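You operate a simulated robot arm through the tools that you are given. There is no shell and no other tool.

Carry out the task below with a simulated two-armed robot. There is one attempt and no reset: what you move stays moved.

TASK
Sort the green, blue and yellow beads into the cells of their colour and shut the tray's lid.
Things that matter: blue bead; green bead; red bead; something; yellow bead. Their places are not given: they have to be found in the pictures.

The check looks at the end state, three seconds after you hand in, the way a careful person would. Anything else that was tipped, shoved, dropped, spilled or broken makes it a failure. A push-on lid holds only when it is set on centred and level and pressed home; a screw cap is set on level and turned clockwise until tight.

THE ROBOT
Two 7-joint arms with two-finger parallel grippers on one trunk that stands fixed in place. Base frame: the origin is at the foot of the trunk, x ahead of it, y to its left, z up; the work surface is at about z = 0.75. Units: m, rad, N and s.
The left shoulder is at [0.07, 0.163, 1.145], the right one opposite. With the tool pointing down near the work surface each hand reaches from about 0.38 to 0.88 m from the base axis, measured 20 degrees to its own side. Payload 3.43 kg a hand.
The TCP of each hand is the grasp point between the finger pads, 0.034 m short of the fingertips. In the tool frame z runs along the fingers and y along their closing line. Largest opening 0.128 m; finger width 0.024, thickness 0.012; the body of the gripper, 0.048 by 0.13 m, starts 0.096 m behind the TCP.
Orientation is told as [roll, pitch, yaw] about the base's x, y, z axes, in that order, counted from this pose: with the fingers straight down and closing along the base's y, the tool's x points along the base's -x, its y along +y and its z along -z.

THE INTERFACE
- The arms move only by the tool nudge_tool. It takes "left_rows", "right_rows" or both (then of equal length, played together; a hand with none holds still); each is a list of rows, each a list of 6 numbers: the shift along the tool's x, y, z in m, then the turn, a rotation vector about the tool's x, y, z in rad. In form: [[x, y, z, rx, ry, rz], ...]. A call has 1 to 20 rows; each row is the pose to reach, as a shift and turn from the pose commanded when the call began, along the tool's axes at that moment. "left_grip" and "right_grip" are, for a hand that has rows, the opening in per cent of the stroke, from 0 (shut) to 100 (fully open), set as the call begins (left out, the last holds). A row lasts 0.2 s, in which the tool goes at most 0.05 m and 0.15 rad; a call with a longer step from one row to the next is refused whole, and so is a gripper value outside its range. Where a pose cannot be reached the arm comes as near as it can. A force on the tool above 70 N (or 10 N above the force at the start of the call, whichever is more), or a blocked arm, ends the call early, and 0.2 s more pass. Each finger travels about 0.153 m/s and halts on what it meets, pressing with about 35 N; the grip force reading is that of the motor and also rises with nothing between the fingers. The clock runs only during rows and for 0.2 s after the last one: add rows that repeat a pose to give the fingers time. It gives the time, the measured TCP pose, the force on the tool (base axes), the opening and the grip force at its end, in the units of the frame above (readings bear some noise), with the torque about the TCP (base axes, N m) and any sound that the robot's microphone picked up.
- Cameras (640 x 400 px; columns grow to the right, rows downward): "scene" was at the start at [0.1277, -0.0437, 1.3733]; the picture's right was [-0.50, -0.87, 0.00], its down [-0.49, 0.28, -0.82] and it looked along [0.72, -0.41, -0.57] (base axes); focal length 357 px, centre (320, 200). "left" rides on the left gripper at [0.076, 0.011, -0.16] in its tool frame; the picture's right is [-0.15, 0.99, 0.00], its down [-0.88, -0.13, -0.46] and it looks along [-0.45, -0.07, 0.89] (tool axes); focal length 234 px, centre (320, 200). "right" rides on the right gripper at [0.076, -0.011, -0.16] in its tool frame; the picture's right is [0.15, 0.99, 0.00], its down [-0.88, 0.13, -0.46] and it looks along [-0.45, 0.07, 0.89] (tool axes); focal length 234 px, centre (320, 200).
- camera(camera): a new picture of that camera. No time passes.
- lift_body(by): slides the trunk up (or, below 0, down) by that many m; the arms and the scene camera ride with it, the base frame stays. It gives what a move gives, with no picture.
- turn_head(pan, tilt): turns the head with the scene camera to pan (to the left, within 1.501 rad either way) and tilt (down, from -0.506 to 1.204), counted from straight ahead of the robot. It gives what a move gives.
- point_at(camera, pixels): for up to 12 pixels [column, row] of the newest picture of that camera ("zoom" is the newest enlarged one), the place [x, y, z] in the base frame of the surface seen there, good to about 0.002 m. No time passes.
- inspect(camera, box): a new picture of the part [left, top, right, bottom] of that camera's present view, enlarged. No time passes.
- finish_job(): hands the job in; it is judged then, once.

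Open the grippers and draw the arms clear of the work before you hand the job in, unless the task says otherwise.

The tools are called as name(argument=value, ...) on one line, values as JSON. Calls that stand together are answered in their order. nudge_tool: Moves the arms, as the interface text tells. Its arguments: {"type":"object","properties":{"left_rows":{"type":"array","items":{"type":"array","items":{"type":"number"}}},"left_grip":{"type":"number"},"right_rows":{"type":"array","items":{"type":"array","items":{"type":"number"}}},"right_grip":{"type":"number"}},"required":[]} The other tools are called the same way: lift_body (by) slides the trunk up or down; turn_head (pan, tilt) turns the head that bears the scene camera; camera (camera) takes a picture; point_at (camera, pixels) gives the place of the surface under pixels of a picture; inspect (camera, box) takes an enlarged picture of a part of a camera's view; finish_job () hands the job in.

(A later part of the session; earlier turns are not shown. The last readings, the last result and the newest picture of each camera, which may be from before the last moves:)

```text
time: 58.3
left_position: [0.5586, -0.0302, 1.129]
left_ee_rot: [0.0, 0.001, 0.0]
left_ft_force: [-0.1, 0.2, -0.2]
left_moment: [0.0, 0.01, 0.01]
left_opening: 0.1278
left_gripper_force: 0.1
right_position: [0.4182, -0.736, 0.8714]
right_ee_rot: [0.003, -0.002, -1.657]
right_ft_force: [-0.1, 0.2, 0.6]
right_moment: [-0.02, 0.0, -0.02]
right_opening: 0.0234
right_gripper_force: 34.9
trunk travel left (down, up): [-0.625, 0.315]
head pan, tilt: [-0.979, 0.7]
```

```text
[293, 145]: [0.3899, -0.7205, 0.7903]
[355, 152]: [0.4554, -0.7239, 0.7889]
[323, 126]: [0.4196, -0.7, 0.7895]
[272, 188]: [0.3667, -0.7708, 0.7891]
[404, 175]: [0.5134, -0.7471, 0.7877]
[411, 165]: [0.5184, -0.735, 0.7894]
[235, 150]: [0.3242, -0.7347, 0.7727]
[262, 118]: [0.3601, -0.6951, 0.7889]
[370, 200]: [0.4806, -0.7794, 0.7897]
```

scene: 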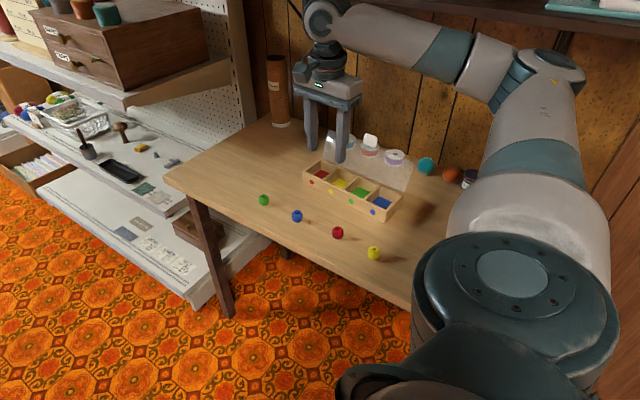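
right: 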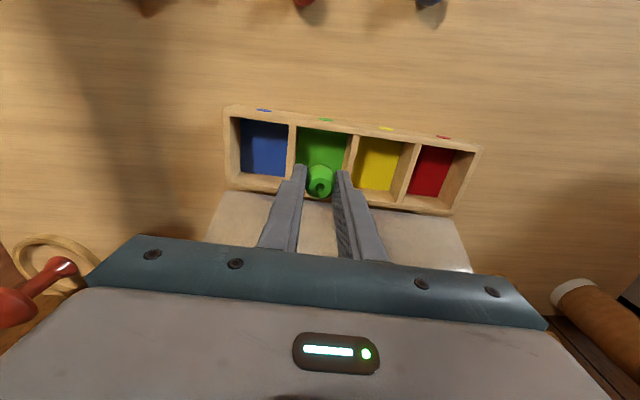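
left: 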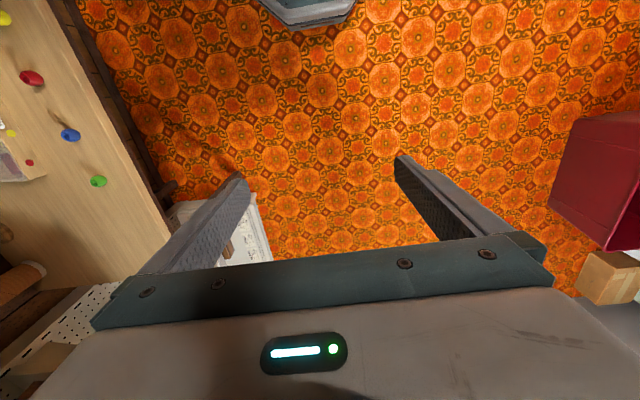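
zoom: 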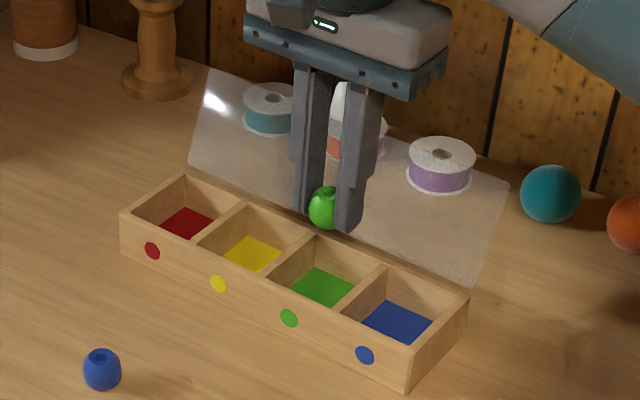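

Green cell centre is (0.4215,-0.7365). I shift 3 mm and lower to just above the floor, then open slightly.

nudge_tool(right_rows=[[-0.0005, 0.0033, 0.02, 0, 0, 0], [-0.0005, 0.0033, 0.04, 0, 0, 0], [-0.0005, 0.0033, 0.058, 0, 0, 0], [-0.0005, 0.0033, 0.0735, 0, 0, 0], [-0.0005, 0.0033, 0.0735, 0, 0, 0]])

camera(camera="right")

inspect(camera="scene", box=[295, 125, 425, 225])

```text
time: 59.5
left_position: [0.5567, -0.0319, 1.1294]
left_ee_rot: [0.001, 0.0, 0.0]
left_ft_force: [-0.2, 0.8, -0.7]
left_moment: [0.02, -0.04, -0.01]
left_opening: 0.128
left_gripper_force: 0.0
right_position: [0.4205, -0.736, 0.7985]
right_ee_rot: [0.0, 0.0, -1.659]
right_ft_force: [0.6, 0.0, 0.0]
right_moment: [0.0, 0.0, -0.04]
right_opening: 0.0231
right_gripper_force: 35.5
trunk travel left (down, up): [-0.625, 0.315]
head pan, tilt: [-0.979, 0.7]
```

```text
taken
```

right: 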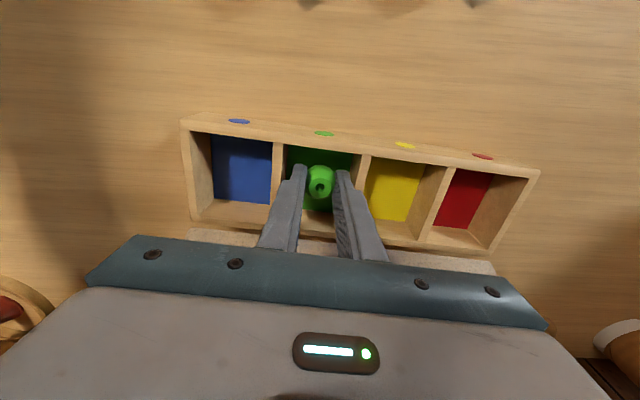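

```text
4.00 times, centred on (360, 175) of scene
```

zoom: 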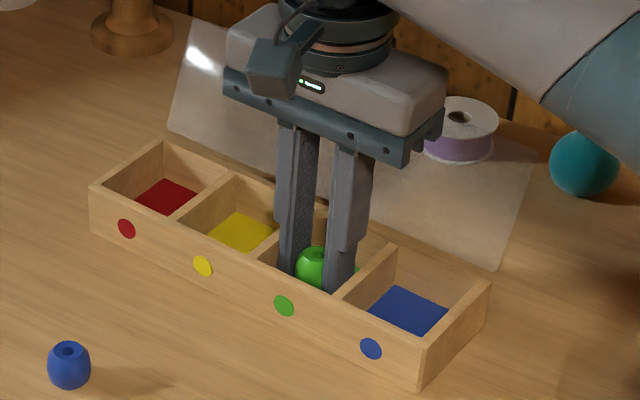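

The bead is centred in the green cell just above its floor. I release with a small opening, then lift out.

nudge_tool(right_rows=[[0, 0, 0, 0, 0, 0], [0, 0, 0, 0, 0, 0], [0, 0, -0.015, 0, 0, 0], [0, 0, -0.04, 0, 0, 0], [0, 0, -0.08, 0, 0, 0], [0.03, 0, -0.11, 0, 0, 0], [0.06, 0, -0.11, 0, 0, 0], [0.06, 0, -0.11, 0, 0, 0]], right_grip=25)

camera(camera="right")

inspect(camera="scene", box=[295, 125, 425, 225])

```text
time: 61.3
left_position: [0.5577, -0.0311, 1.1284]
left_ee_rot: [-0.001, 0.0, -0.001]
left_ft_force: [0.2, -0.4, 0.4]
left_moment: [-0.03, 0.04, 0.01]
left_opening: 0.1279
left_gripper_force: 0.0
right_position: [0.4243, -0.6762, 0.9085]
right_ee_rot: [0.003, 0.001, -1.659]
right_ft_force: [-0.7, 0.4, 0.0]
right_moment: [0.01, 0.0, 0.05]
right_opening: 0.032
right_gripper_force: 0.1
trunk travel left (down, up): [-0.625, 0.315]
head pan, tilt: [-0.979, 0.7]
```

```text
taken
```

right: 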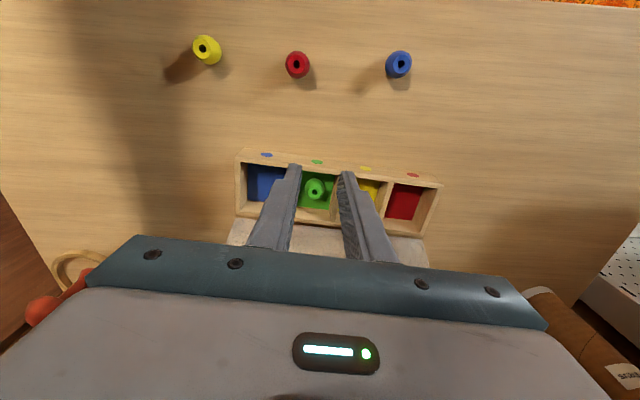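

```text
4.00 times, centred on (360, 175) of scene
```

zoom: 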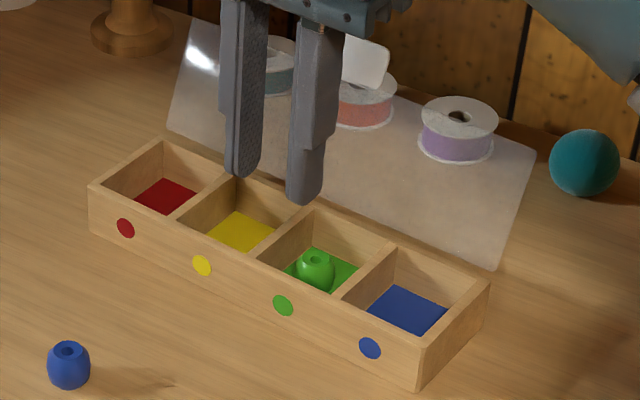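

Green is in its cell. Next, hover above the blue bead.

nudge_tool(right_rows=[[0.026, 0.0186, 0, 0, 0, 0], [0.052, 0.037, 0, 0, 0, 0], [0.078, 0.056, 0.01, 0, 0, 0], [0.104, 0.0743, 0.03, 0, 0, 0], [0.104, 0.0743, 0.0485, 0, 0, 0], [0.104, 0.0743, 0.0485, 0, 0, 0]], right_grip=45)

inspect(camera="right", box=[290, 135, 350, 185])

```text
time: 62.7
left_position: [0.5577, -0.0308, 1.1298]
left_ee_rot: [0.001, 0.001, 0.001]
left_ft_force: [0.1, -0.2, -0.3]
left_moment: [0.01, 0.0, -0.01]
left_opening: 0.1279
left_gripper_force: 0.1
right_position: [0.5104, -0.5792, 0.8597]
right_ee_rot: [-0.002, -0.001, -1.659]
right_ft_force: [0.5, -0.4, 0.3]
right_moment: [-0.01, 0.01, 0.01]
right_opening: 0.0575
right_gripper_force: 0.0
trunk travel left (down, up): [-0.625, 0.315]
head pan, tilt: [-0.979, 0.7]
```

```text
8.00 times, centred on (320, 160) of right
```

zoom: 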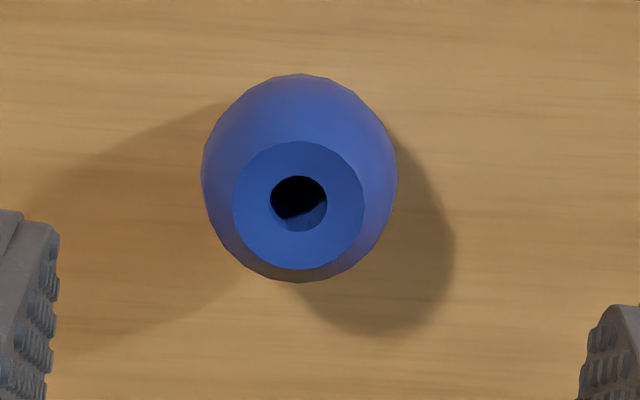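

point_at(camera="zoom", pixels=[[245, 206], [350, 206], [298, 152], [298, 258], [208, 180], [388, 180]])

```text
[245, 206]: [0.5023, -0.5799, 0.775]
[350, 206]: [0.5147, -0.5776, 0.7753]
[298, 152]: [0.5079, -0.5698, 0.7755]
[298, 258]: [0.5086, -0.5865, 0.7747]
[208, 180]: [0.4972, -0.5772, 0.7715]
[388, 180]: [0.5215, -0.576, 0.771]
```

Blue's centre is (0.5085,-0.578): correct −2 mm, descend and grip.

nudge_tool(right_rows=[[0.0005, -0.002, 0.025, 0, 0, 0], [0.0005, -0.002, 0.05, 0, 0, 0], [0.0005, -0.002, 0.072, 0, 0, 0], [0.0005, -0.002, 0.072, 0, 0, 0]])

nudge_tool(right_rows=[[0, 0, 0, 0, 0, 0], [0, 0, 0, 0, 0, 0], [0, 0, 0, 0, 0, 0]], right_grip=5)

camera(camera="right")

```text
time: 63.7
left_position: [0.5572, -0.0304, 1.1294]
left_ee_rot: [0.001, -0.001, 0.0]
left_ft_force: [-0.7, -0.5, 0.6]
left_moment: [-0.01, 0.03, 0.0]
left_opening: 0.1278
left_gripper_force: 0.1
right_position: [0.5069, -0.5795, 0.7868]
right_ee_rot: [0.003, 0.0, -1.658]
right_ft_force: [0.2, 0.5, -0.4]
right_moment: [0.02, 0.01, -0.03]
right_opening: 0.0575
right_gripper_force: 0.0
trunk travel left (down, up): [-0.625, 0.315]
head pan, tilt: [-0.979, 0.7]
```

```text
time: 64.5
left_position: [0.5581, -0.0305, 1.1288]
left_ee_rot: [-0.001, 0.0, 0.001]
left_ft_force: [0.1, -0.5, -0.2]
left_moment: [0.01, 0.04, 0.01]
left_opening: 0.1278
left_gripper_force: 0.1
right_position: [0.5059, -0.5793, 0.7889]
right_ee_rot: [0.001, 0.001, -1.656]
right_ft_force: [0.4, -0.2, -0.6]
right_moment: [0.01, 0.01, 0.01]
right_opening: 0.0229
right_gripper_force: 35.2
trunk travel left (down, up): [-0.625, 0.315]
head pan, tilt: [-0.979, 0.7]
```

```text
taken
```

right: 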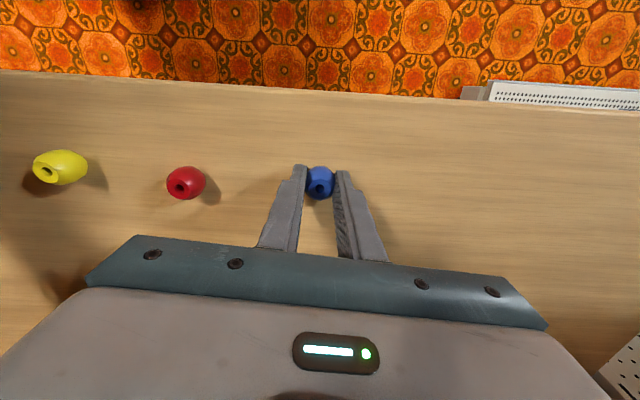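

Blue gripped (22.9 mm). Lift and carry above the blue cell.

nudge_tool(right_rows=[[0, 0, -0.03, 0, 0, 0], [0, 0, -0.06, 0, 0, 0], [-0.01, -0.01, -0.085, 0, 0, 0], [-0.035, -0.03, -0.085, 0, 0, 0], [-0.06, -0.05, -0.085, 0, 0, 0], [-0.09, -0.075, -0.085, 0, 0, 0], [-0.12, -0.1, -0.085, 0, 0, 0], [-0.145, -0.12, -0.085, 0, 0, 0], [-0.165, -0.1368, -0.085, 0, 0, 0], [-0.165, -0.1368, -0.085, 0, 0, 0]])

camera(camera="right")

inspect(camera="scene", box=[295, 125, 425, 225])

```text
time: 66.7
left_position: [0.5582, -0.0307, 1.1278]
left_ee_rot: [-0.002, 0.0, 0.0]
left_ft_force: [0.9, 0.0, -0.6]
left_moment: [0.03, -0.02, 0.02]
left_opening: 0.1279
left_gripper_force: 0.1
right_position: [0.357, -0.7314, 0.8739]
right_ee_rot: [0.001, 0.001, -1.658]
right_ft_force: [-0.4, -0.2, 0.6]
right_moment: [0.03, 0.01, -0.02]
right_opening: 0.0243
right_gripper_force: 34.6
trunk travel left (down, up): [-0.625, 0.315]
head pan, tilt: [-0.979, 0.7]
```

```text
taken
```

right: 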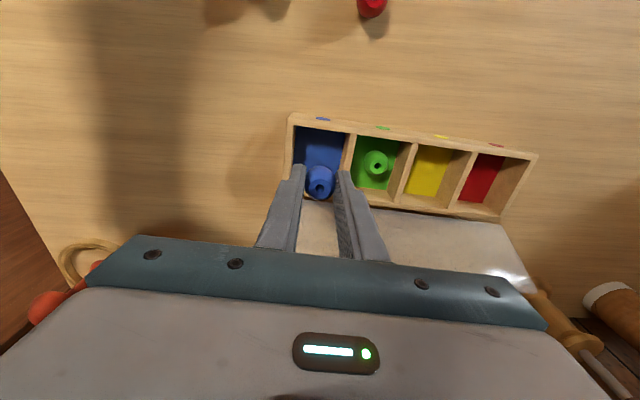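

```text
4.00 times, centred on (360, 175) of scene
```

zoom: 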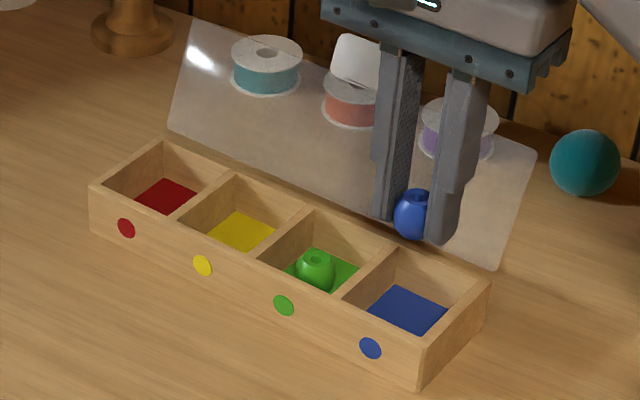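

I verify the blue cell walls from here.

point_at(camera="right", pixels=[[290, 150], [293, 135], [350, 148], [347, 165], [318, 125], [297, 150]])

inspect(camera="right", box=[270, 105, 370, 205])

```text
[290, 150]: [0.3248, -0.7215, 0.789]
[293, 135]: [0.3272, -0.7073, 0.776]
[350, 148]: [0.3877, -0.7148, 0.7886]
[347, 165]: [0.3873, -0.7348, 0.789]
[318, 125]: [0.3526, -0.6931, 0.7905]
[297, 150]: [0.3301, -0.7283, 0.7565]
```

```text
4.00 times, centred on (320, 155) of right
```

zoom: 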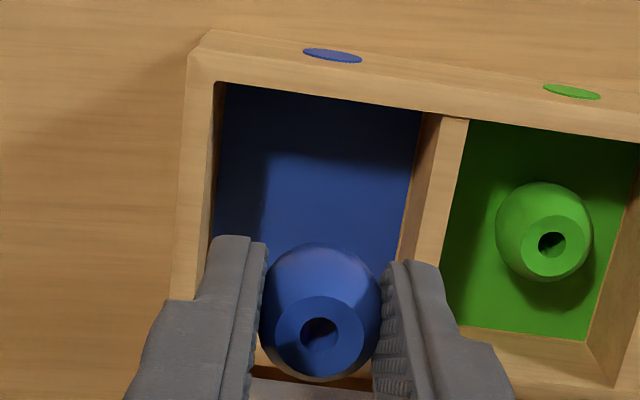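

Blue cell centre ≈(0.356,-0.731). Lower into it and release gently.

nudge_tool(right_rows=[[0, -0.001, 0.02, 0, 0, 0], [0, -0.001, 0.04, 0, 0, 0], [0, -0.001, 0.058, 0, 0, 0], [0, -0.001, 0.074, 0, 0, 0], [0, -0.001, 0.074, 0, 0, 0]])

camera(camera="right")

```text
time: 67.9
left_position: [0.5585, -0.0313, 1.1285]
left_ee_rot: [-0.001, -0.001, 0.002]
left_ft_force: [0.1, -0.6, -0.4]
left_moment: [0.03, -0.04, 0.0]
left_opening: 0.1279
left_gripper_force: 0.1
right_position: [0.3546, -0.7299, 0.7983]
right_ee_rot: [0.001, 0.0, -1.659]
right_ft_force: [0.0, -1.0, 0.0]
right_moment: [-0.01, 0.01, -0.02]
right_opening: 0.0248
right_gripper_force: 35.7
trunk travel left (down, up): [-0.625, 0.315]
head pan, tilt: [-0.979, 0.7]
```

```text
taken
```

right: 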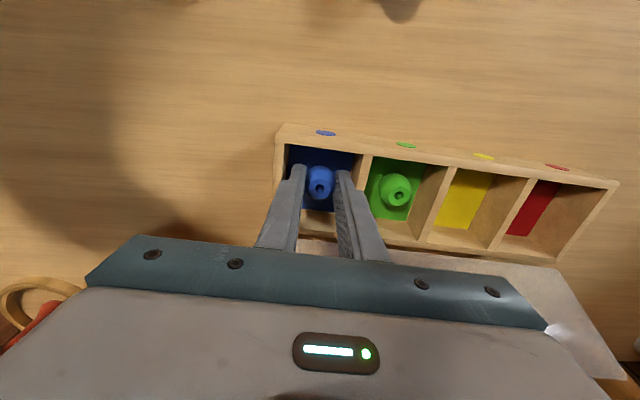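

In place; release and lift out.

nudge_tool(right_rows=[[0, 0, 0, 0, 0, 0], [0, 0, 0, 0, 0, 0], [0, 0, -0.015, 0, 0, 0], [0, 0, -0.04, 0, 0, 0], [0, 0, -0.08, 0, 0, 0], [0.03, 0, -0.11, 0, 0, 0], [0.06, 0, -0.11, 0, 0, 0], [0.06, 0, -0.11, 0, 0, 0]], right_grip=25.5)

inspect(camera="scene", box=[295, 125, 425, 225])

camera(camera="right")

```text
time: 69.7
left_position: [0.5567, -0.0316, 1.1291]
left_ee_rot: [0.0, 0.0, 0.0]
left_ft_force: [0.4, 0.7, -0.2]
left_moment: [-0.05, -0.02, 0.02]
left_opening: 0.1281
left_gripper_force: 0.1
right_position: [0.3607, -0.673, 0.9081]
right_ee_rot: [0.002, 0.001, -1.659]
right_ft_force: [0.2, 0.7, -0.5]
right_moment: [0.02, 0.01, 0.03]
right_opening: 0.0325
right_gripper_force: 0.0
trunk travel left (down, up): [-0.625, 0.315]
head pan, tilt: [-0.979, 0.7]
```

```text
4.00 times, centred on (360, 175) of scene
```

zoom: 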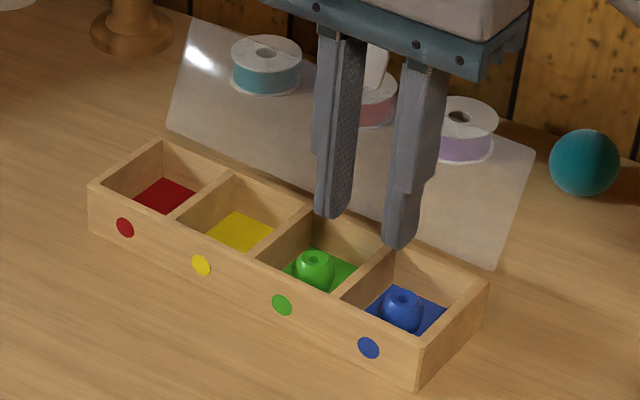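

```text
taken
```

right: 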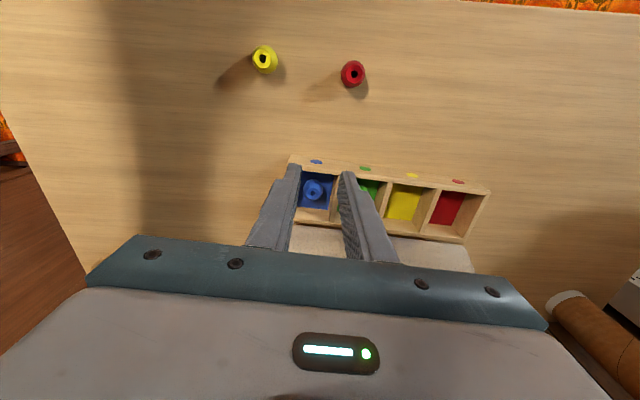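

Blue is in. Next hover above the yellow bead.

nudge_tool(right_rows=[[0.0228, -0.018, 0, 0, 0, 0], [0.0456, -0.036, 0, 0, 0, 0], [0.0683, -0.054, 0.01, 0, 0, 0], [0.0911, -0.0721, 0.03, 0, 0, 0], [0.0911, -0.0721, 0.048, 0, 0, 0], [0.0911, -0.0721, 0.048, 0, 0, 0]], right_grip=45)

inspect(camera="right", box=[290, 135, 350, 185])

```text
time: 71.1
left_position: [0.558, -0.0301, 1.1286]
left_ee_rot: [-0.002, 0.001, 0.001]
left_ft_force: [0.7, 0.1, 0.1]
left_moment: [0.01, 0.0, -0.02]
left_opening: 0.1278
left_gripper_force: 0.0
right_position: [0.2965, -0.5753, 0.8622]
right_ee_rot: [0.002, 0.0, -1.659]
right_ft_force: [-0.1, 0.1, -0.4]
right_moment: [0.0, -0.02, 0.03]
right_opening: 0.0577
right_gripper_force: 0.1
trunk travel left (down, up): [-0.625, 0.315]
head pan, tilt: [-0.979, 0.7]
```

```text
8.00 times, centred on (320, 160) of right
```

zoom: 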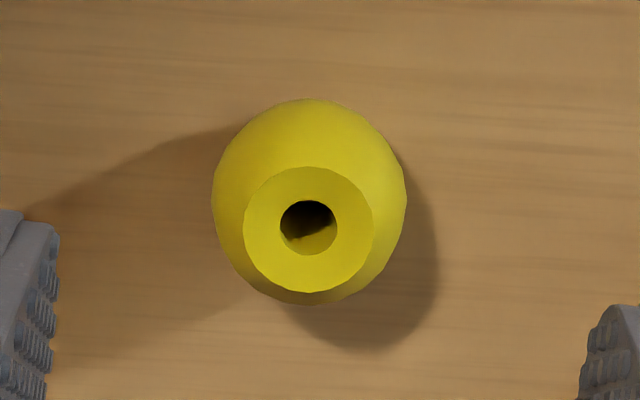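

point_at(camera="zoom", pixels=[[254, 228], [362, 228], [308, 176], [308, 282]])

```text
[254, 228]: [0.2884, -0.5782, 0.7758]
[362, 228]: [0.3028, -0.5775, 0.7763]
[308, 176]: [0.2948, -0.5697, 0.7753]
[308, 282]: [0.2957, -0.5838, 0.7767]
```

Yellow's centre is (0.2955,-0.577): correct by −1 mm/−2 mm, descend and grip.

nudge_tool(right_rows=[[-0.002, -0.001, 0.025, 0, 0, 0], [-0.002, -0.001, 0.05, 0, 0, 0], [-0.002, -0.001, 0.0735, 0, 0, 0], [-0.002, -0.001, 0.0735, 0, 0, 0]])

nudge_tool(right_rows=[[0, 0, 0, 0, 0, 0], [0, 0, 0, 0, 0, 0], [0, 0, 0, 0, 0, 0]], right_grip=5)

camera(camera="right")

```text
time: 72.1
left_position: [0.5567, -0.0307, 1.1295]
left_ee_rot: [0.0, -0.001, 0.0]
left_ft_force: [0.9, 0.6, -0.4]
left_moment: [0.01, 0.0, -0.01]
left_opening: 0.1284
left_gripper_force: 0.0
right_position: [0.2946, -0.5758, 0.7887]
right_ee_rot: [-0.001, 0.0, -1.66]
right_ft_force: [-0.4, 0.1, 0.1]
right_moment: [0.0, 0.0, -0.02]
right_opening: 0.0573
right_gripper_force: 0.0
trunk travel left (down, up): [-0.625, 0.315]
head pan, tilt: [-0.979, 0.7]
```

```text
time: 72.9
left_position: [0.5568, -0.0314, 1.1294]
left_ee_rot: [0.0, 0.0, 0.002]
left_ft_force: [0.7, -0.5, 0.4]
left_moment: [0.0, 0.0, -0.02]
left_opening: 0.1281
left_gripper_force: 0.0
right_position: [0.2947, -0.577, 0.787]
right_ee_rot: [0.001, -0.001, -1.659]
right_ft_force: [0.4, 0.3, 0.1]
right_moment: [0.0, -0.03, 0.0]
right_opening: 0.0243
right_gripper_force: 34.7
trunk travel left (down, up): [-0.625, 0.315]
head pan, tilt: [-0.979, 0.7]
```

```text
taken
```

right: 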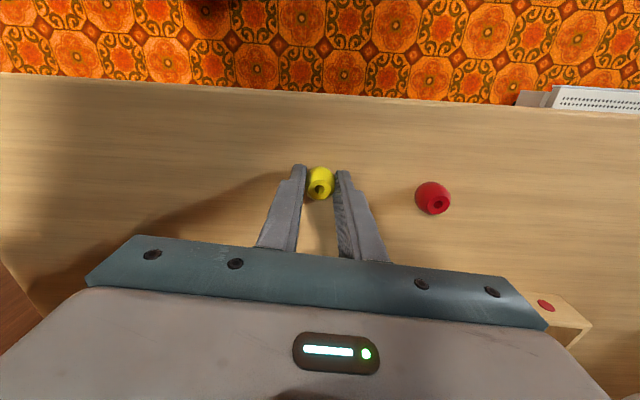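

Yellow gripped (24.3 mm). Lift and carry above the yellow cell.

nudge_tool(right_rows=[[0, 0, -0.03, 0, 0, 0], [0, 0, -0.06, 0, 0, 0], [-0.008, 0.012, -0.085, 0, 0, 0], [-0.03, 0.042, -0.085, 0, 0, 0], [-0.052, 0.073, -0.085, 0, 0, 0], [-0.075, 0.105, -0.085, 0, 0, 0], [-0.1, 0.14, -0.085, 0, 0, 0], [-0.125, 0.175, -0.085, 0, 0, 0], [-0.1459, 0.2046, -0.085, 0, 0, 0], [-0.1459, 0.2046, -0.085, 0, 0, 0]])

camera(camera="right")

point_at(camera="right", pixels=[[290, 145], [350, 150], [320, 128]])

inspect(camera="scene", box=[295, 125, 425, 225])

```text
time: 75.1
left_position: [0.5557, -0.0315, 1.1303]
left_ee_rot: [0.0, 0.0, 0.0]
left_ft_force: [-0.9, 0.0, -0.2]
left_moment: [0.0, -0.01, 0.02]
left_opening: 0.1278
left_gripper_force: 0.0
right_position: [0.4847, -0.7407, 0.8748]
right_ee_rot: [0.0, 0.0, -1.656]
right_ft_force: [-0.5, 0.6, -0.2]
right_moment: [-0.03, -0.01, 0.01]
right_opening: 0.0248
right_gripper_force: 35.1
trunk travel left (down, up): [-0.625, 0.315]
head pan, tilt: [-0.979, 0.7]
```

```text
taken
```

right: 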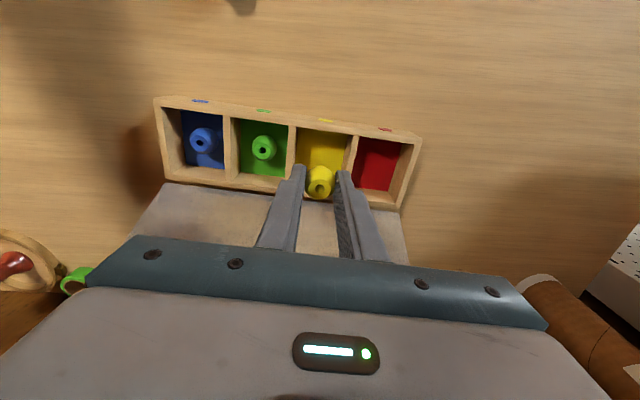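

```text
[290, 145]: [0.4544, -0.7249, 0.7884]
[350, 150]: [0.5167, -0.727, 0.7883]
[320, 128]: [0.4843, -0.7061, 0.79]
```

```text
4.00 times, centred on (360, 175) of scene
```

zoom: 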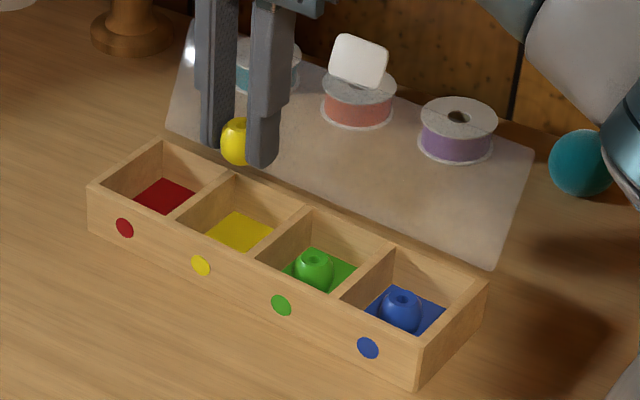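

Hand is centred over the yellow cell. Lower 76 mm.

nudge_tool(right_rows=[[0, 0.0005, 0.02, 0, 0, 0], [0, 0.0005, 0.04, 0, 0, 0], [0, 0.0005, 0.058, 0, 0, 0], [0, 0.0005, 0.0745, 0, 0, 0], [0, 0.0005, 0.0745, 0, 0, 0]])

camera(camera="right")

```text
time: 76.3
left_position: [0.5574, -0.0306, 1.1298]
left_ee_rot: [-0.001, 0.0, 0.001]
left_ft_force: [0.3, 0.0, 0.3]
left_moment: [0.03, -0.03, 0.03]
left_opening: 0.1281
left_gripper_force: 0.0
right_position: [0.487, -0.7402, 0.7984]
right_ee_rot: [0.002, 0.0, -1.659]
right_ft_force: [1.0, 0.5, 0.2]
right_moment: [-0.02, 0.0, 0.01]
right_opening: 0.0249
right_gripper_force: 34.7
trunk travel left (down, up): [-0.625, 0.315]
head pan, tilt: [-0.979, 0.7]
```

```text
taken
```

right: 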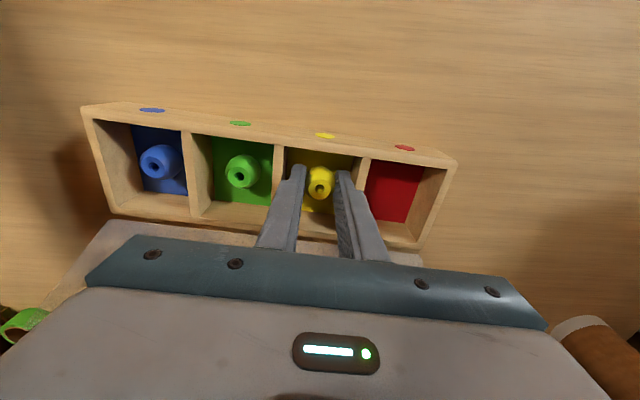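

In place; release and lift out, withdrawing forward and up.

nudge_tool(right_rows=[[0, 0, 0, 0, 0, 0], [0, 0, 0, 0, 0, 0], [0, 0, -0.015, 0, 0, 0], [0, 0, -0.04, 0, 0, 0], [0, 0, -0.08, 0, 0, 0], [0.03, 0, -0.12, 0, 0, 0], [0.06, 0, -0.15, 0, 0, 0], [0.08, 0, -0.18, 0, 0, 0], [0.08, 0, -0.18, 0, 0, 0]], right_grip=25.5)

inspect(camera="scene", box=[295, 105, 455, 225])

camera(camera="right")

```text
time: 78.3
left_position: [0.5583, -0.0312, 1.1295]
left_ee_rot: [-0.001, 0.0, 0.001]
left_ft_force: [0.0, -1.1, 0.4]
left_moment: [0.02, -0.01, -0.01]
left_opening: 0.128
left_gripper_force: 0.1
right_position: [0.4944, -0.6621, 0.9791]
right_ee_rot: [0.001, 0.0, -1.658]
right_ft_force: [0.4, -0.4, 0.4]
right_moment: [0.02, -0.01, -0.01]
right_opening: 0.0325
right_gripper_force: 0.0
trunk travel left (down, up): [-0.625, 0.315]
head pan, tilt: [-0.979, 0.7]
```

```text
3.33 times, centred on (375, 165) of scene
```

zoom: 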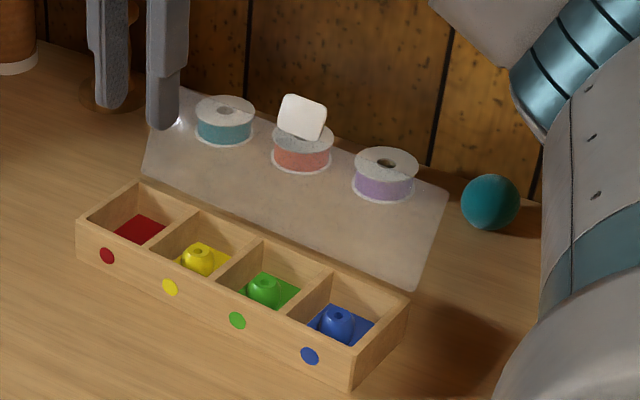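

```text
taken
```

right: 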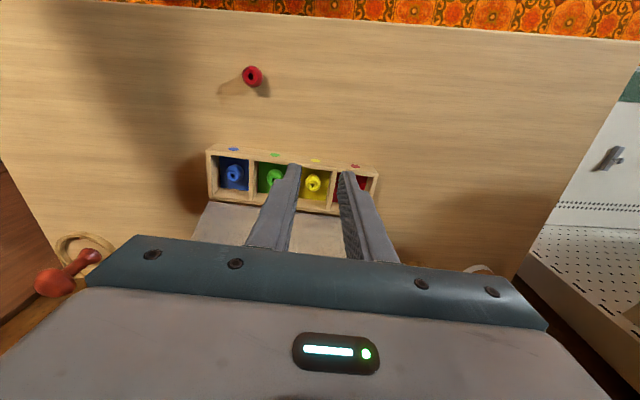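

All three beads are in their cells. The lid rests at ~115°. To close it gently I'll turn the hand so the fingers close across the lid (one finger behind, one in front), first rotating in the air.

nudge_tool(right_rows=[[0, 0, -0.005, 0, 0, -0.144], [0, 0, -0.01, 0, 0, -0.288], [0, 0, -0.015, 0, 0, -0.432], [0, 0, -0.02, 0, 0, -0.576], [0, 0, -0.02, 0, 0, -0.72], [0, 0, -0.02, 0, 0, -0.864], [0, 0, -0.02, 0, 0, -1.008], [0, 0, -0.02, 0, 0, -1.152], [0, 0, -0.02, 0, 0, -1.296], [0, 0, -0.02, 0, 0, -1.44], [0, 0, -0.02, 0, 0, -1.588], [0, 0, -0.02, 0, 0, -1.588]], right_grip=31)

camera(camera="right")

inspect(camera="scene", box=[295, 105, 455, 225])

```text
time: 80.9
left_position: [0.5591, -0.0315, 1.1299]
left_ee_rot: [0.002, 0.001, 0.0]
left_ft_force: [1.0, -0.2, 0.6]
left_moment: [0.0, 0.03, -0.01]
left_opening: 0.1282
left_gripper_force: 0.1
right_position: [0.4938, -0.6593, 0.9998]
right_ee_rot: [-0.001, -0.002, -0.068]
right_ft_force: [-0.1, -0.7, 0.0]
right_moment: [0.0, -0.03, 0.03]
right_opening: 0.0394
right_gripper_force: 0.0
trunk travel left (down, up): [-0.625, 0.315]
head pan, tilt: [-0.979, 0.7]
```

```text
taken
```

right: 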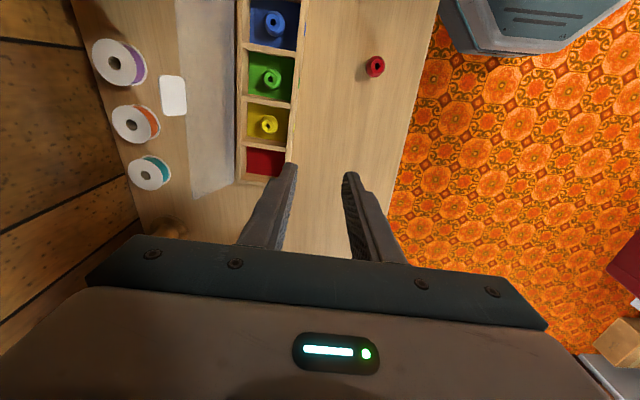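

```text
3.33 times, centred on (375, 165) of scene
```

zoom: 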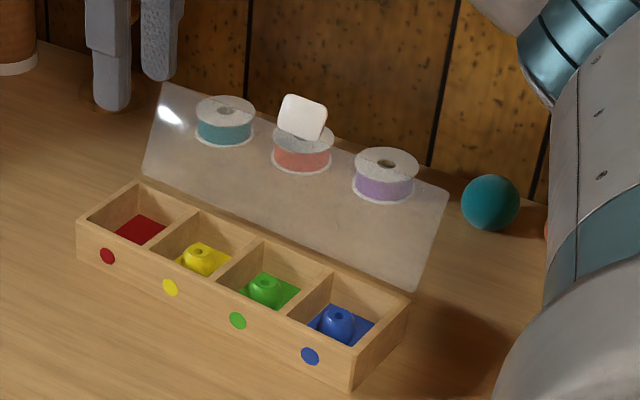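

Now I measure the tab and the tray's rear edge from this view.

point_at(camera="right", pixels=[[165, 80], [184, 80], [174, 79], [163, 113], [184, 113], [174, 97], [241, 80], [239, 130], [190, 190]])

point_at(camera="zoom", pixels=[[290, 99], [322, 112], [285, 125], [312, 140], [303, 118]])

```text
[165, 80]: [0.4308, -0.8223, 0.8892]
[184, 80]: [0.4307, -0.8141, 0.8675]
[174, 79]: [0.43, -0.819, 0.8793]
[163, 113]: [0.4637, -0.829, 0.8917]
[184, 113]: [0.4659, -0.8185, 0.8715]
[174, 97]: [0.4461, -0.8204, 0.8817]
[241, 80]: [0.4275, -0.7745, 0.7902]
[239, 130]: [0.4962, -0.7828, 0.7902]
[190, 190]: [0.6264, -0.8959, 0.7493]
```

```text
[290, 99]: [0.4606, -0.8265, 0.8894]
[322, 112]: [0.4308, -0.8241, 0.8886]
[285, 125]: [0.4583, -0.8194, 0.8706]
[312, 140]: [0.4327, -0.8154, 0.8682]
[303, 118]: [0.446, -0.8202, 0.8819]
```

The tab stands at (0.446,-0.82), z 0.867–0.892, lid leaning ~26° back; hinge at y≈-0.776. I move above the tab with the fingers spread 39 mm front/back.

nudge_tool(right_rows=[[0.008, -0.036, 0, 0, 0, 0], [0.016, -0.072, 0, 0, 0, 0], [0.024, -0.108, 0.005, 0, 0, 0], [0.032, -0.14, 0.015, 0, 0, 0], [0.0366, -0.1656, 0.025, 0, 0, 0], [0.0366, -0.1656, 0.033, 0, 0, 0], [0.0366, -0.1656, 0.033, 0, 0, 0]])

camera(camera="right")

inspect(camera="scene", box=[305, 95, 435, 205])

```text
time: 82.5
left_position: [0.5502, -0.0035, 1.1372]
left_ee_rot: [-0.036, -0.013, 0.003]
left_ft_force: [-2.4, 2.4, 1.4]
left_moment: [-0.3, -0.35, 0.05]
left_opening: 0.128
left_gripper_force: 0.0
right_position: [0.4725, -0.7697, 0.9857]
right_ee_rot: [0.011, -0.046, 0.009]
right_ft_force: [1.8, 39.2, -34.4]
right_moment: [-4.44, 0.15, -0.09]
right_opening: 0.0395
right_gripper_force: 0.0
trunk travel left (down, up): [-0.625, 0.315]
head pan, tilt: [-0.979, 0.7]
stopped in row 7 (right hand): the arm was blocked; the commanded pose is now the measured one
```

```text
taken
```

right: 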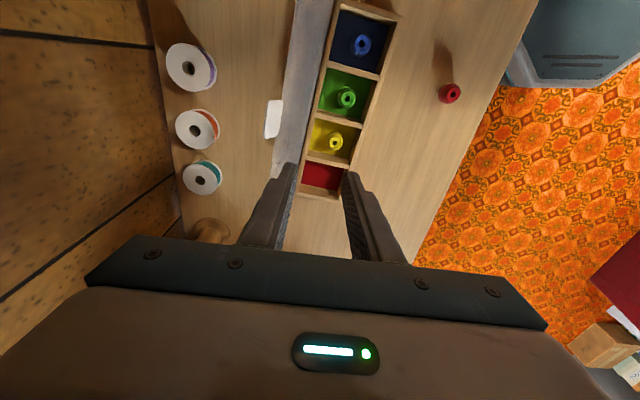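

```text
3.64 times, centred on (370, 150) of scene
```

zoom: 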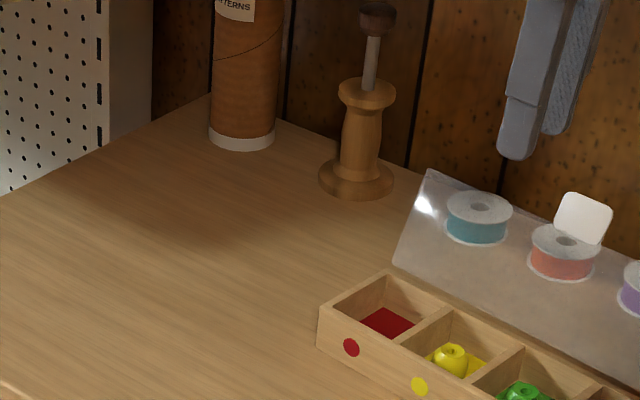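

The arm was blocked with ~40 N and the scene view seems shifted; let me look at the whole scene before moving.

camera(camera="scene")

camera(camera="left")

```text
taken
```

scene: 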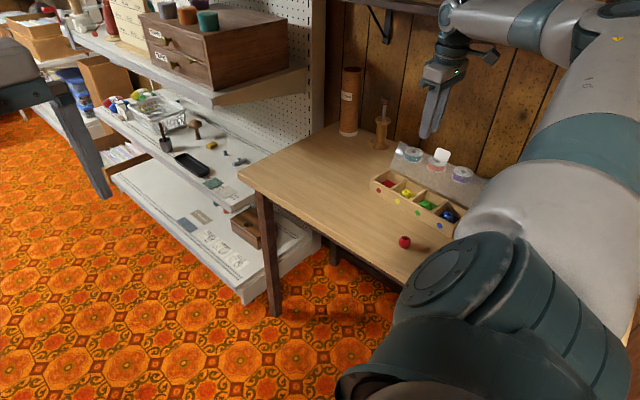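

```text
taken
```

left: 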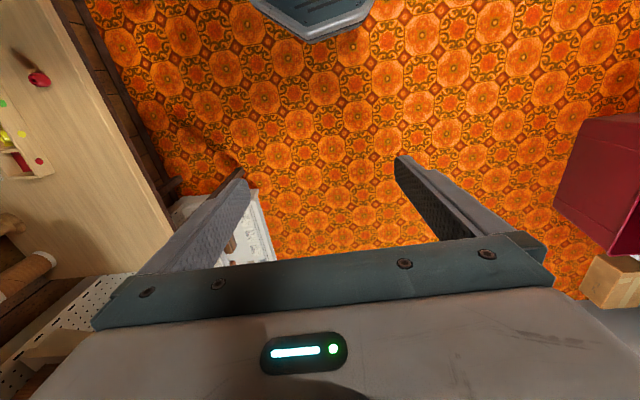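

The hand/wrist seems to press against the wall shelf (pushed +y and down), twisting the trunk. I back straight out toward +y and slightly down, slowly.

nudge_tool(right_rows=[[0, 0.015, 0.003, 0, 0, 0], [0, 0.03, 0.006, 0, 0, 0], [0, 0.05, 0.006, 0, 0, 0], [0, 0.07, 0.006, 0, 0, 0], [0, 0.09, 0.006, 0, 0, 0], [0, 0.09, 0.006, 0, 0, 0]])

camera(camera="scene")

```text
time: 82.8
left_position: [0.5209, -0.0744, 1.138]
left_ee_rot: [-0.037, -0.01, -0.072]
left_ft_force: [-1.2, 6.0, 2.3]
left_moment: [-0.76, -0.06, 0.06]
left_opening: 0.1279
left_gripper_force: 0.1
right_position: [0.4728, -0.7678, 1.0505]
right_ee_rot: [0.046, -0.234, 0.061]
right_ft_force: [-44.9, 301.2, -194.6]
right_moment: [-39.0, -25.53, -32.03]
right_opening: 0.0396
right_gripper_force: 0.2
trunk travel left (down, up): [-0.625, 0.315]
head pan, tilt: [-0.979, 0.7]
stopped in row 1 (left hand): the arm was blocked; the commanded pose is now the measured one
```

```text
taken
```

scene: 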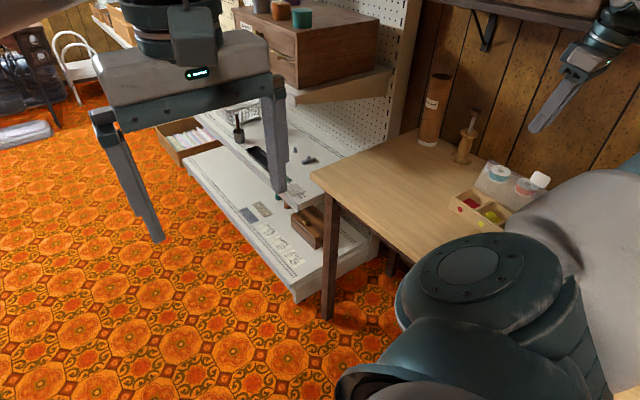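

Forces spiked: the arm is wedged against something above. I hold for a moment (zero motion) to see where things settle.

nudge_tool(right_rows=[[0, 0, 0, 0, 0, 0]])

camera(camera="scene")

camera(camera="right")

```text
time: 83.2
left_position: [0.5451, -0.0059, 1.1217]
left_ee_rot: [-0.389, 0.134, -0.169]
left_ft_force: [-63.6, -41.2, 37.3]
left_moment: [5.5, -7.56, 1.48]
left_opening: 0.128
left_gripper_force: 0.1
right_position: [0.449, -0.7761, 1.0471]
right_ee_rot: [-0.038, -0.341, 0.165]
right_ft_force: [-9.3, 356.4, -247.0]
right_moment: [-55.17, -12.52, -21.83]
right_opening: 0.0397
right_gripper_force: 0.2
trunk travel left (down, up): [-0.625, 0.315]
head pan, tilt: [-0.979, 0.7]
stopped in row 1 (left hand): the arm was blocked; the commanded pose is now the measured one
```

```text
taken
```

scene: 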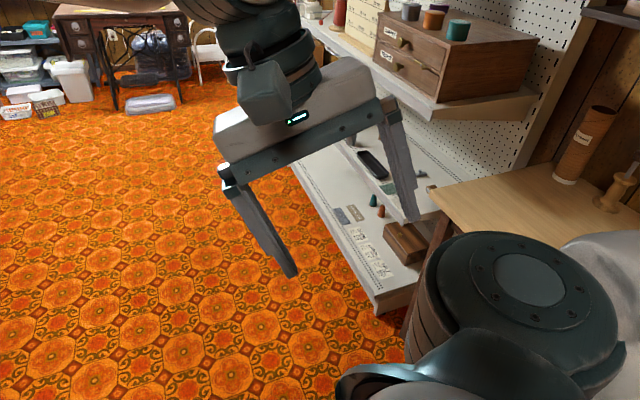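

```text
taken
```

right: 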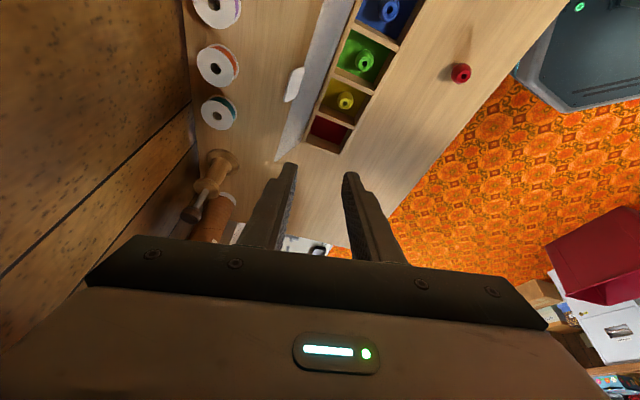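

The trunk itself seems to have yawed under the jam. I check by measuring known objects (red bead, tray) in the hand view, without moving.

point_at(camera="right", pixels=[[461, 73], [345, 100], [365, 60], [293, 85], [216, 65], [390, 10], [325, 130]])

point_at(camera="scene", pixels=[[432, 195], [580, 150], [610, 200], [372, 165], [490, 70]])

```text
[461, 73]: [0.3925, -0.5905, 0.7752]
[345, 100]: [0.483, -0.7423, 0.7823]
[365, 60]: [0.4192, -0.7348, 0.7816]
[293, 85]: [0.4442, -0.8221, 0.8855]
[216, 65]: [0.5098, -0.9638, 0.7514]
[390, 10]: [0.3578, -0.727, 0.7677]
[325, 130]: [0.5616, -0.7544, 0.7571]
```

```text
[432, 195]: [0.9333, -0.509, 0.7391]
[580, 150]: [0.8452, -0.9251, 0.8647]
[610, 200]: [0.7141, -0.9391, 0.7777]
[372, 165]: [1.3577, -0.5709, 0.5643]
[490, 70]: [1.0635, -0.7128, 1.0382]
```

Objects are all still in place (red bead, tab, peg) — only the robot's trunk is twisted by the jam. I move the hand out in the direction the contact pushes (+y, down) with one larger step.

nudge_tool(right_rows=[[0.009, 0.037, 0.027, 0, 0, 0]])

camera(camera="scene")

camera(camera="right")

```text
time: 83.5
left_position: [0.5529, -0.0251, 1.1178]
left_ee_rot: [-0.723, 0.162, -0.235]
left_ft_force: [106.0, 0.2, -6.4]
left_moment: [-2.97, 2.75, 7.25]
left_opening: 0.1261
left_gripper_force: 10.2
right_position: [0.4539, -0.8423, 1.0478]
right_ee_rot: [-0.543, -0.41, 0.277]
right_ft_force: [34.0, 113.6, -175.9]
right_moment: [-17.92, -2.46, -5.34]
right_opening: 0.0396
right_gripper_force: 0.0
trunk travel left (down, up): [-0.625, 0.315]
head pan, tilt: [-0.979, 0.7]
stopped in row 1 (left hand): the arm was blocked; the commanded pose is now the measured one
```

```text
taken
```

scene: 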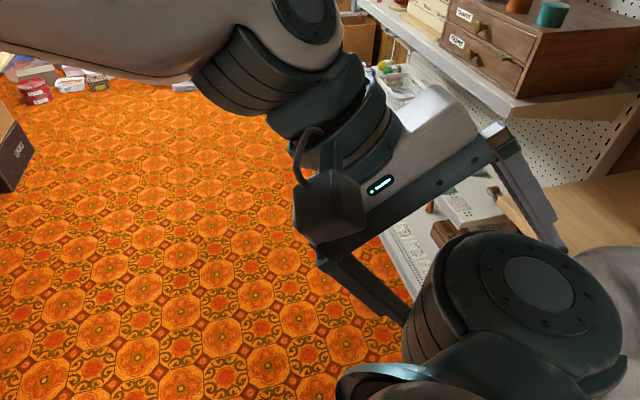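

```text
taken
```

right: 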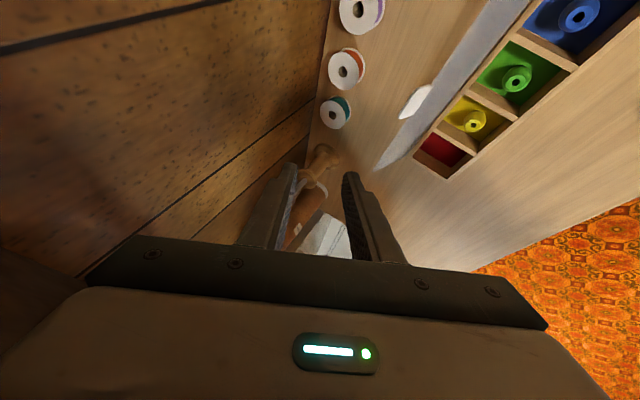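

The trunk keeps turning while both hands hold; the left hand is now near the right shoulder. I withdraw both: right hand toward +y and down from the shelf, left hand back along its fingers.

nudge_tool(right_rows=[[-0.0033, 0.048, -0.0025, 0, 0, 0]], left_rows=[[-0.0027, 0.0041, -0.0448, 0, 0, 0]])

camera(camera="scene")

camera(camera="right")

```text
time: 83.8
left_position: [0.5448, -0.0424, 1.1396]
left_ee_rot: [-0.858, 0.161, 0.001]
left_ft_force: [267.3, -46.1, -16.9]
left_moment: [2.09, 26.14, -34.21]
left_opening: 0.1278
left_gripper_force: 0.0
right_position: [0.4365, -0.8508, 1.0473]
right_ee_rot: [-0.585, -0.327, 0.421]
right_ft_force: [124.1, 478.7, -238.9]
right_moment: [-76.73, 12.83, -52.35]
right_opening: 0.0397
right_gripper_force: 0.2
right hand out of reach, approached as far as the arm can: row 1
trunk travel left (down, up): [-0.625, 0.315]
head pan, tilt: [-0.979, 0.7]
stopped in row 1 (left hand): the force on the tool passed its limit at 149 N (the readings are from after the stop); the commanded pose is now the measured one
```

```text
taken
```

scene: 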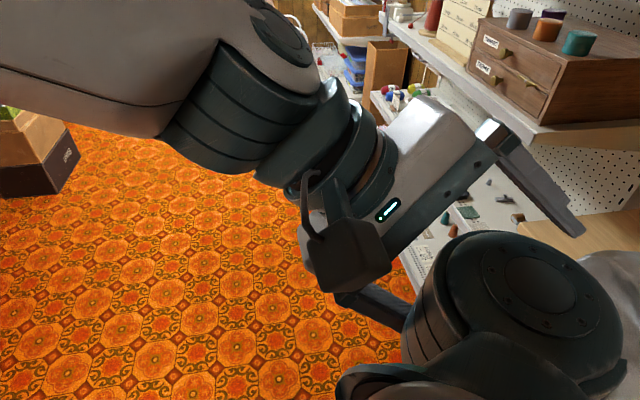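

```text
taken
```

right: 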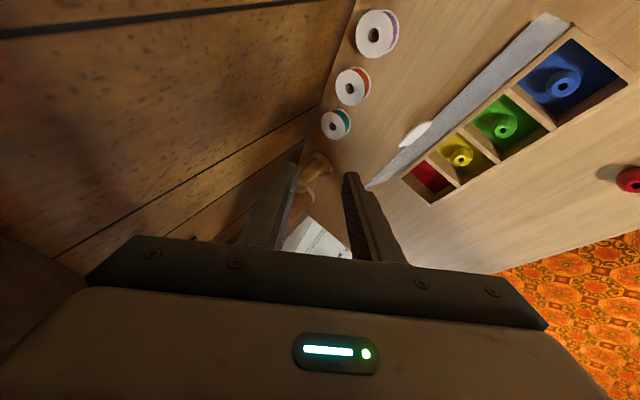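

The right wrist is wedged under the wall shelf (pushed down 240 N). Lowering the trunk should free it; hand tips are at z≈1.01, well above the lid, so I lower 60 mm.

lift_body(by=-0.06)

camera(camera="scene")

camera(camera="right")

```text
time: 84.0
left_position: [0.5372, -0.1593, 1.1068]
left_ee_rot: [-0.432, -0.215, 0.0]
left_ft_force: [155.4, 157.2, 264.1]
left_moment: [-0.96, 23.22, -13.23]
left_opening: 0.1278
left_gripper_force: 0.0
right_position: [0.2571, -0.9864, 0.8927]
right_ee_rot: [-0.592, -0.395, -0.079]
right_ft_force: [98.0, 121.4, 18.1]
right_moment: [4.44, -4.57, 12.93]
right_opening: 0.0357
right_gripper_force: 0.0
trunk travel left (down, up): [-0.624, 0.316]
head pan, tilt: [-0.979, 0.7]
stopped: the force on the tool passed its limit at 388 N (the readings are from after the stop); the commanded pose is now the measured one
```

```text
taken
```

scene: 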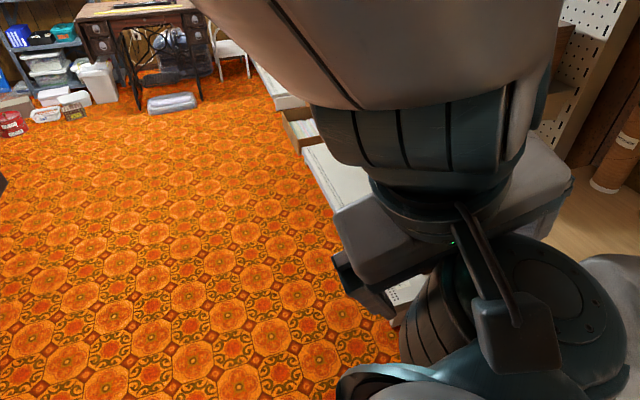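

```text
taken
```

right: 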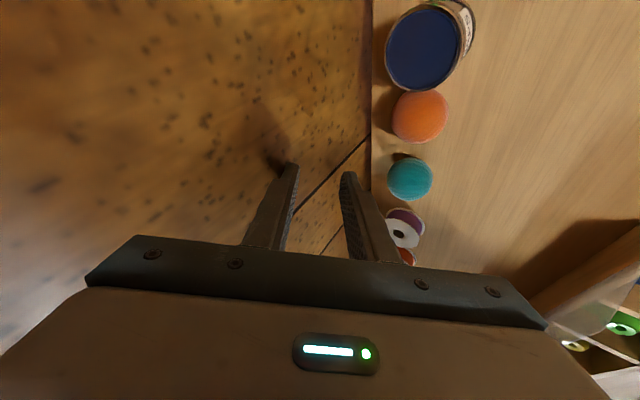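

The right hand swung to the wall near (0.26,-0.99,0.89) and the left hand presses on the right shoulder. I move both in the directions the contacts push them: left up/forward/left, right away from the wall.

nudge_tool(left_rows=[[-0.027, 0.0102, -0.0376, 0, 0, 0]], right_rows=[[-0.0147, 0.0314, -0.0269, 0, 0, 0]])

camera(camera="scene")

camera(camera="right")

```text
time: 84.2
left_position: [0.3628, -0.2614, 1.1057]
left_ee_rot: [-0.346, -0.293, -0.338]
left_ft_force: [243.7, -63.4, 80.2]
left_moment: [8.88, 22.28, -9.3]
left_opening: 0.1277
left_gripper_force: 0.1
right_position: [-0.2224, -0.9381, 0.9014]
right_ee_rot: [-0.51, -0.495, -0.746]
right_ft_force: [52.9, 23.5, -50.8]
right_moment: [-5.46, 3.46, -3.73]
right_opening: 0.0396
right_gripper_force: 0.4
trunk travel left (down, up): [-0.624, 0.316]
head pan, tilt: [-0.979, 0.7]
stopped in row 1 (left hand): the force on the tool passed its limit at 382 N (the readings are from after the stop); the commanded pose is now the measured one
```

```text
taken
```

scene: 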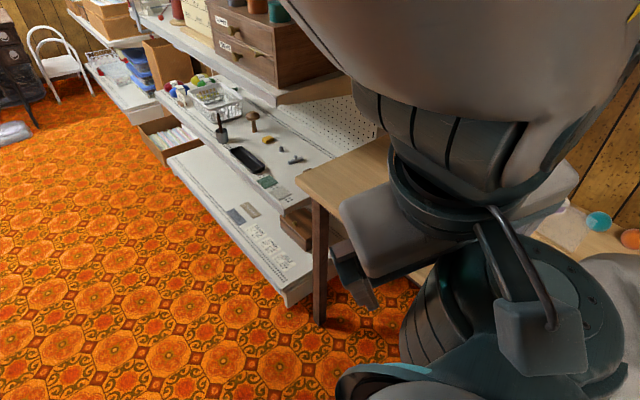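

```text
taken
```

right: 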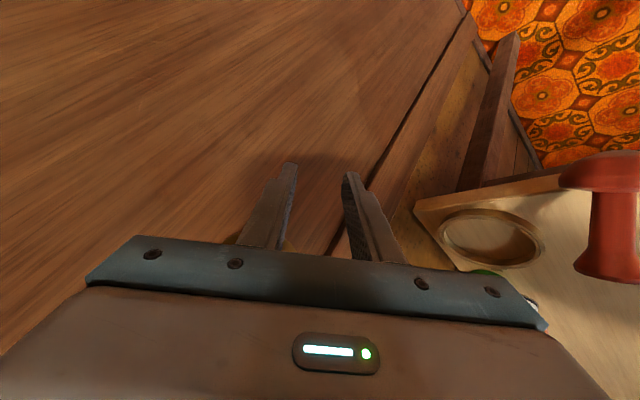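

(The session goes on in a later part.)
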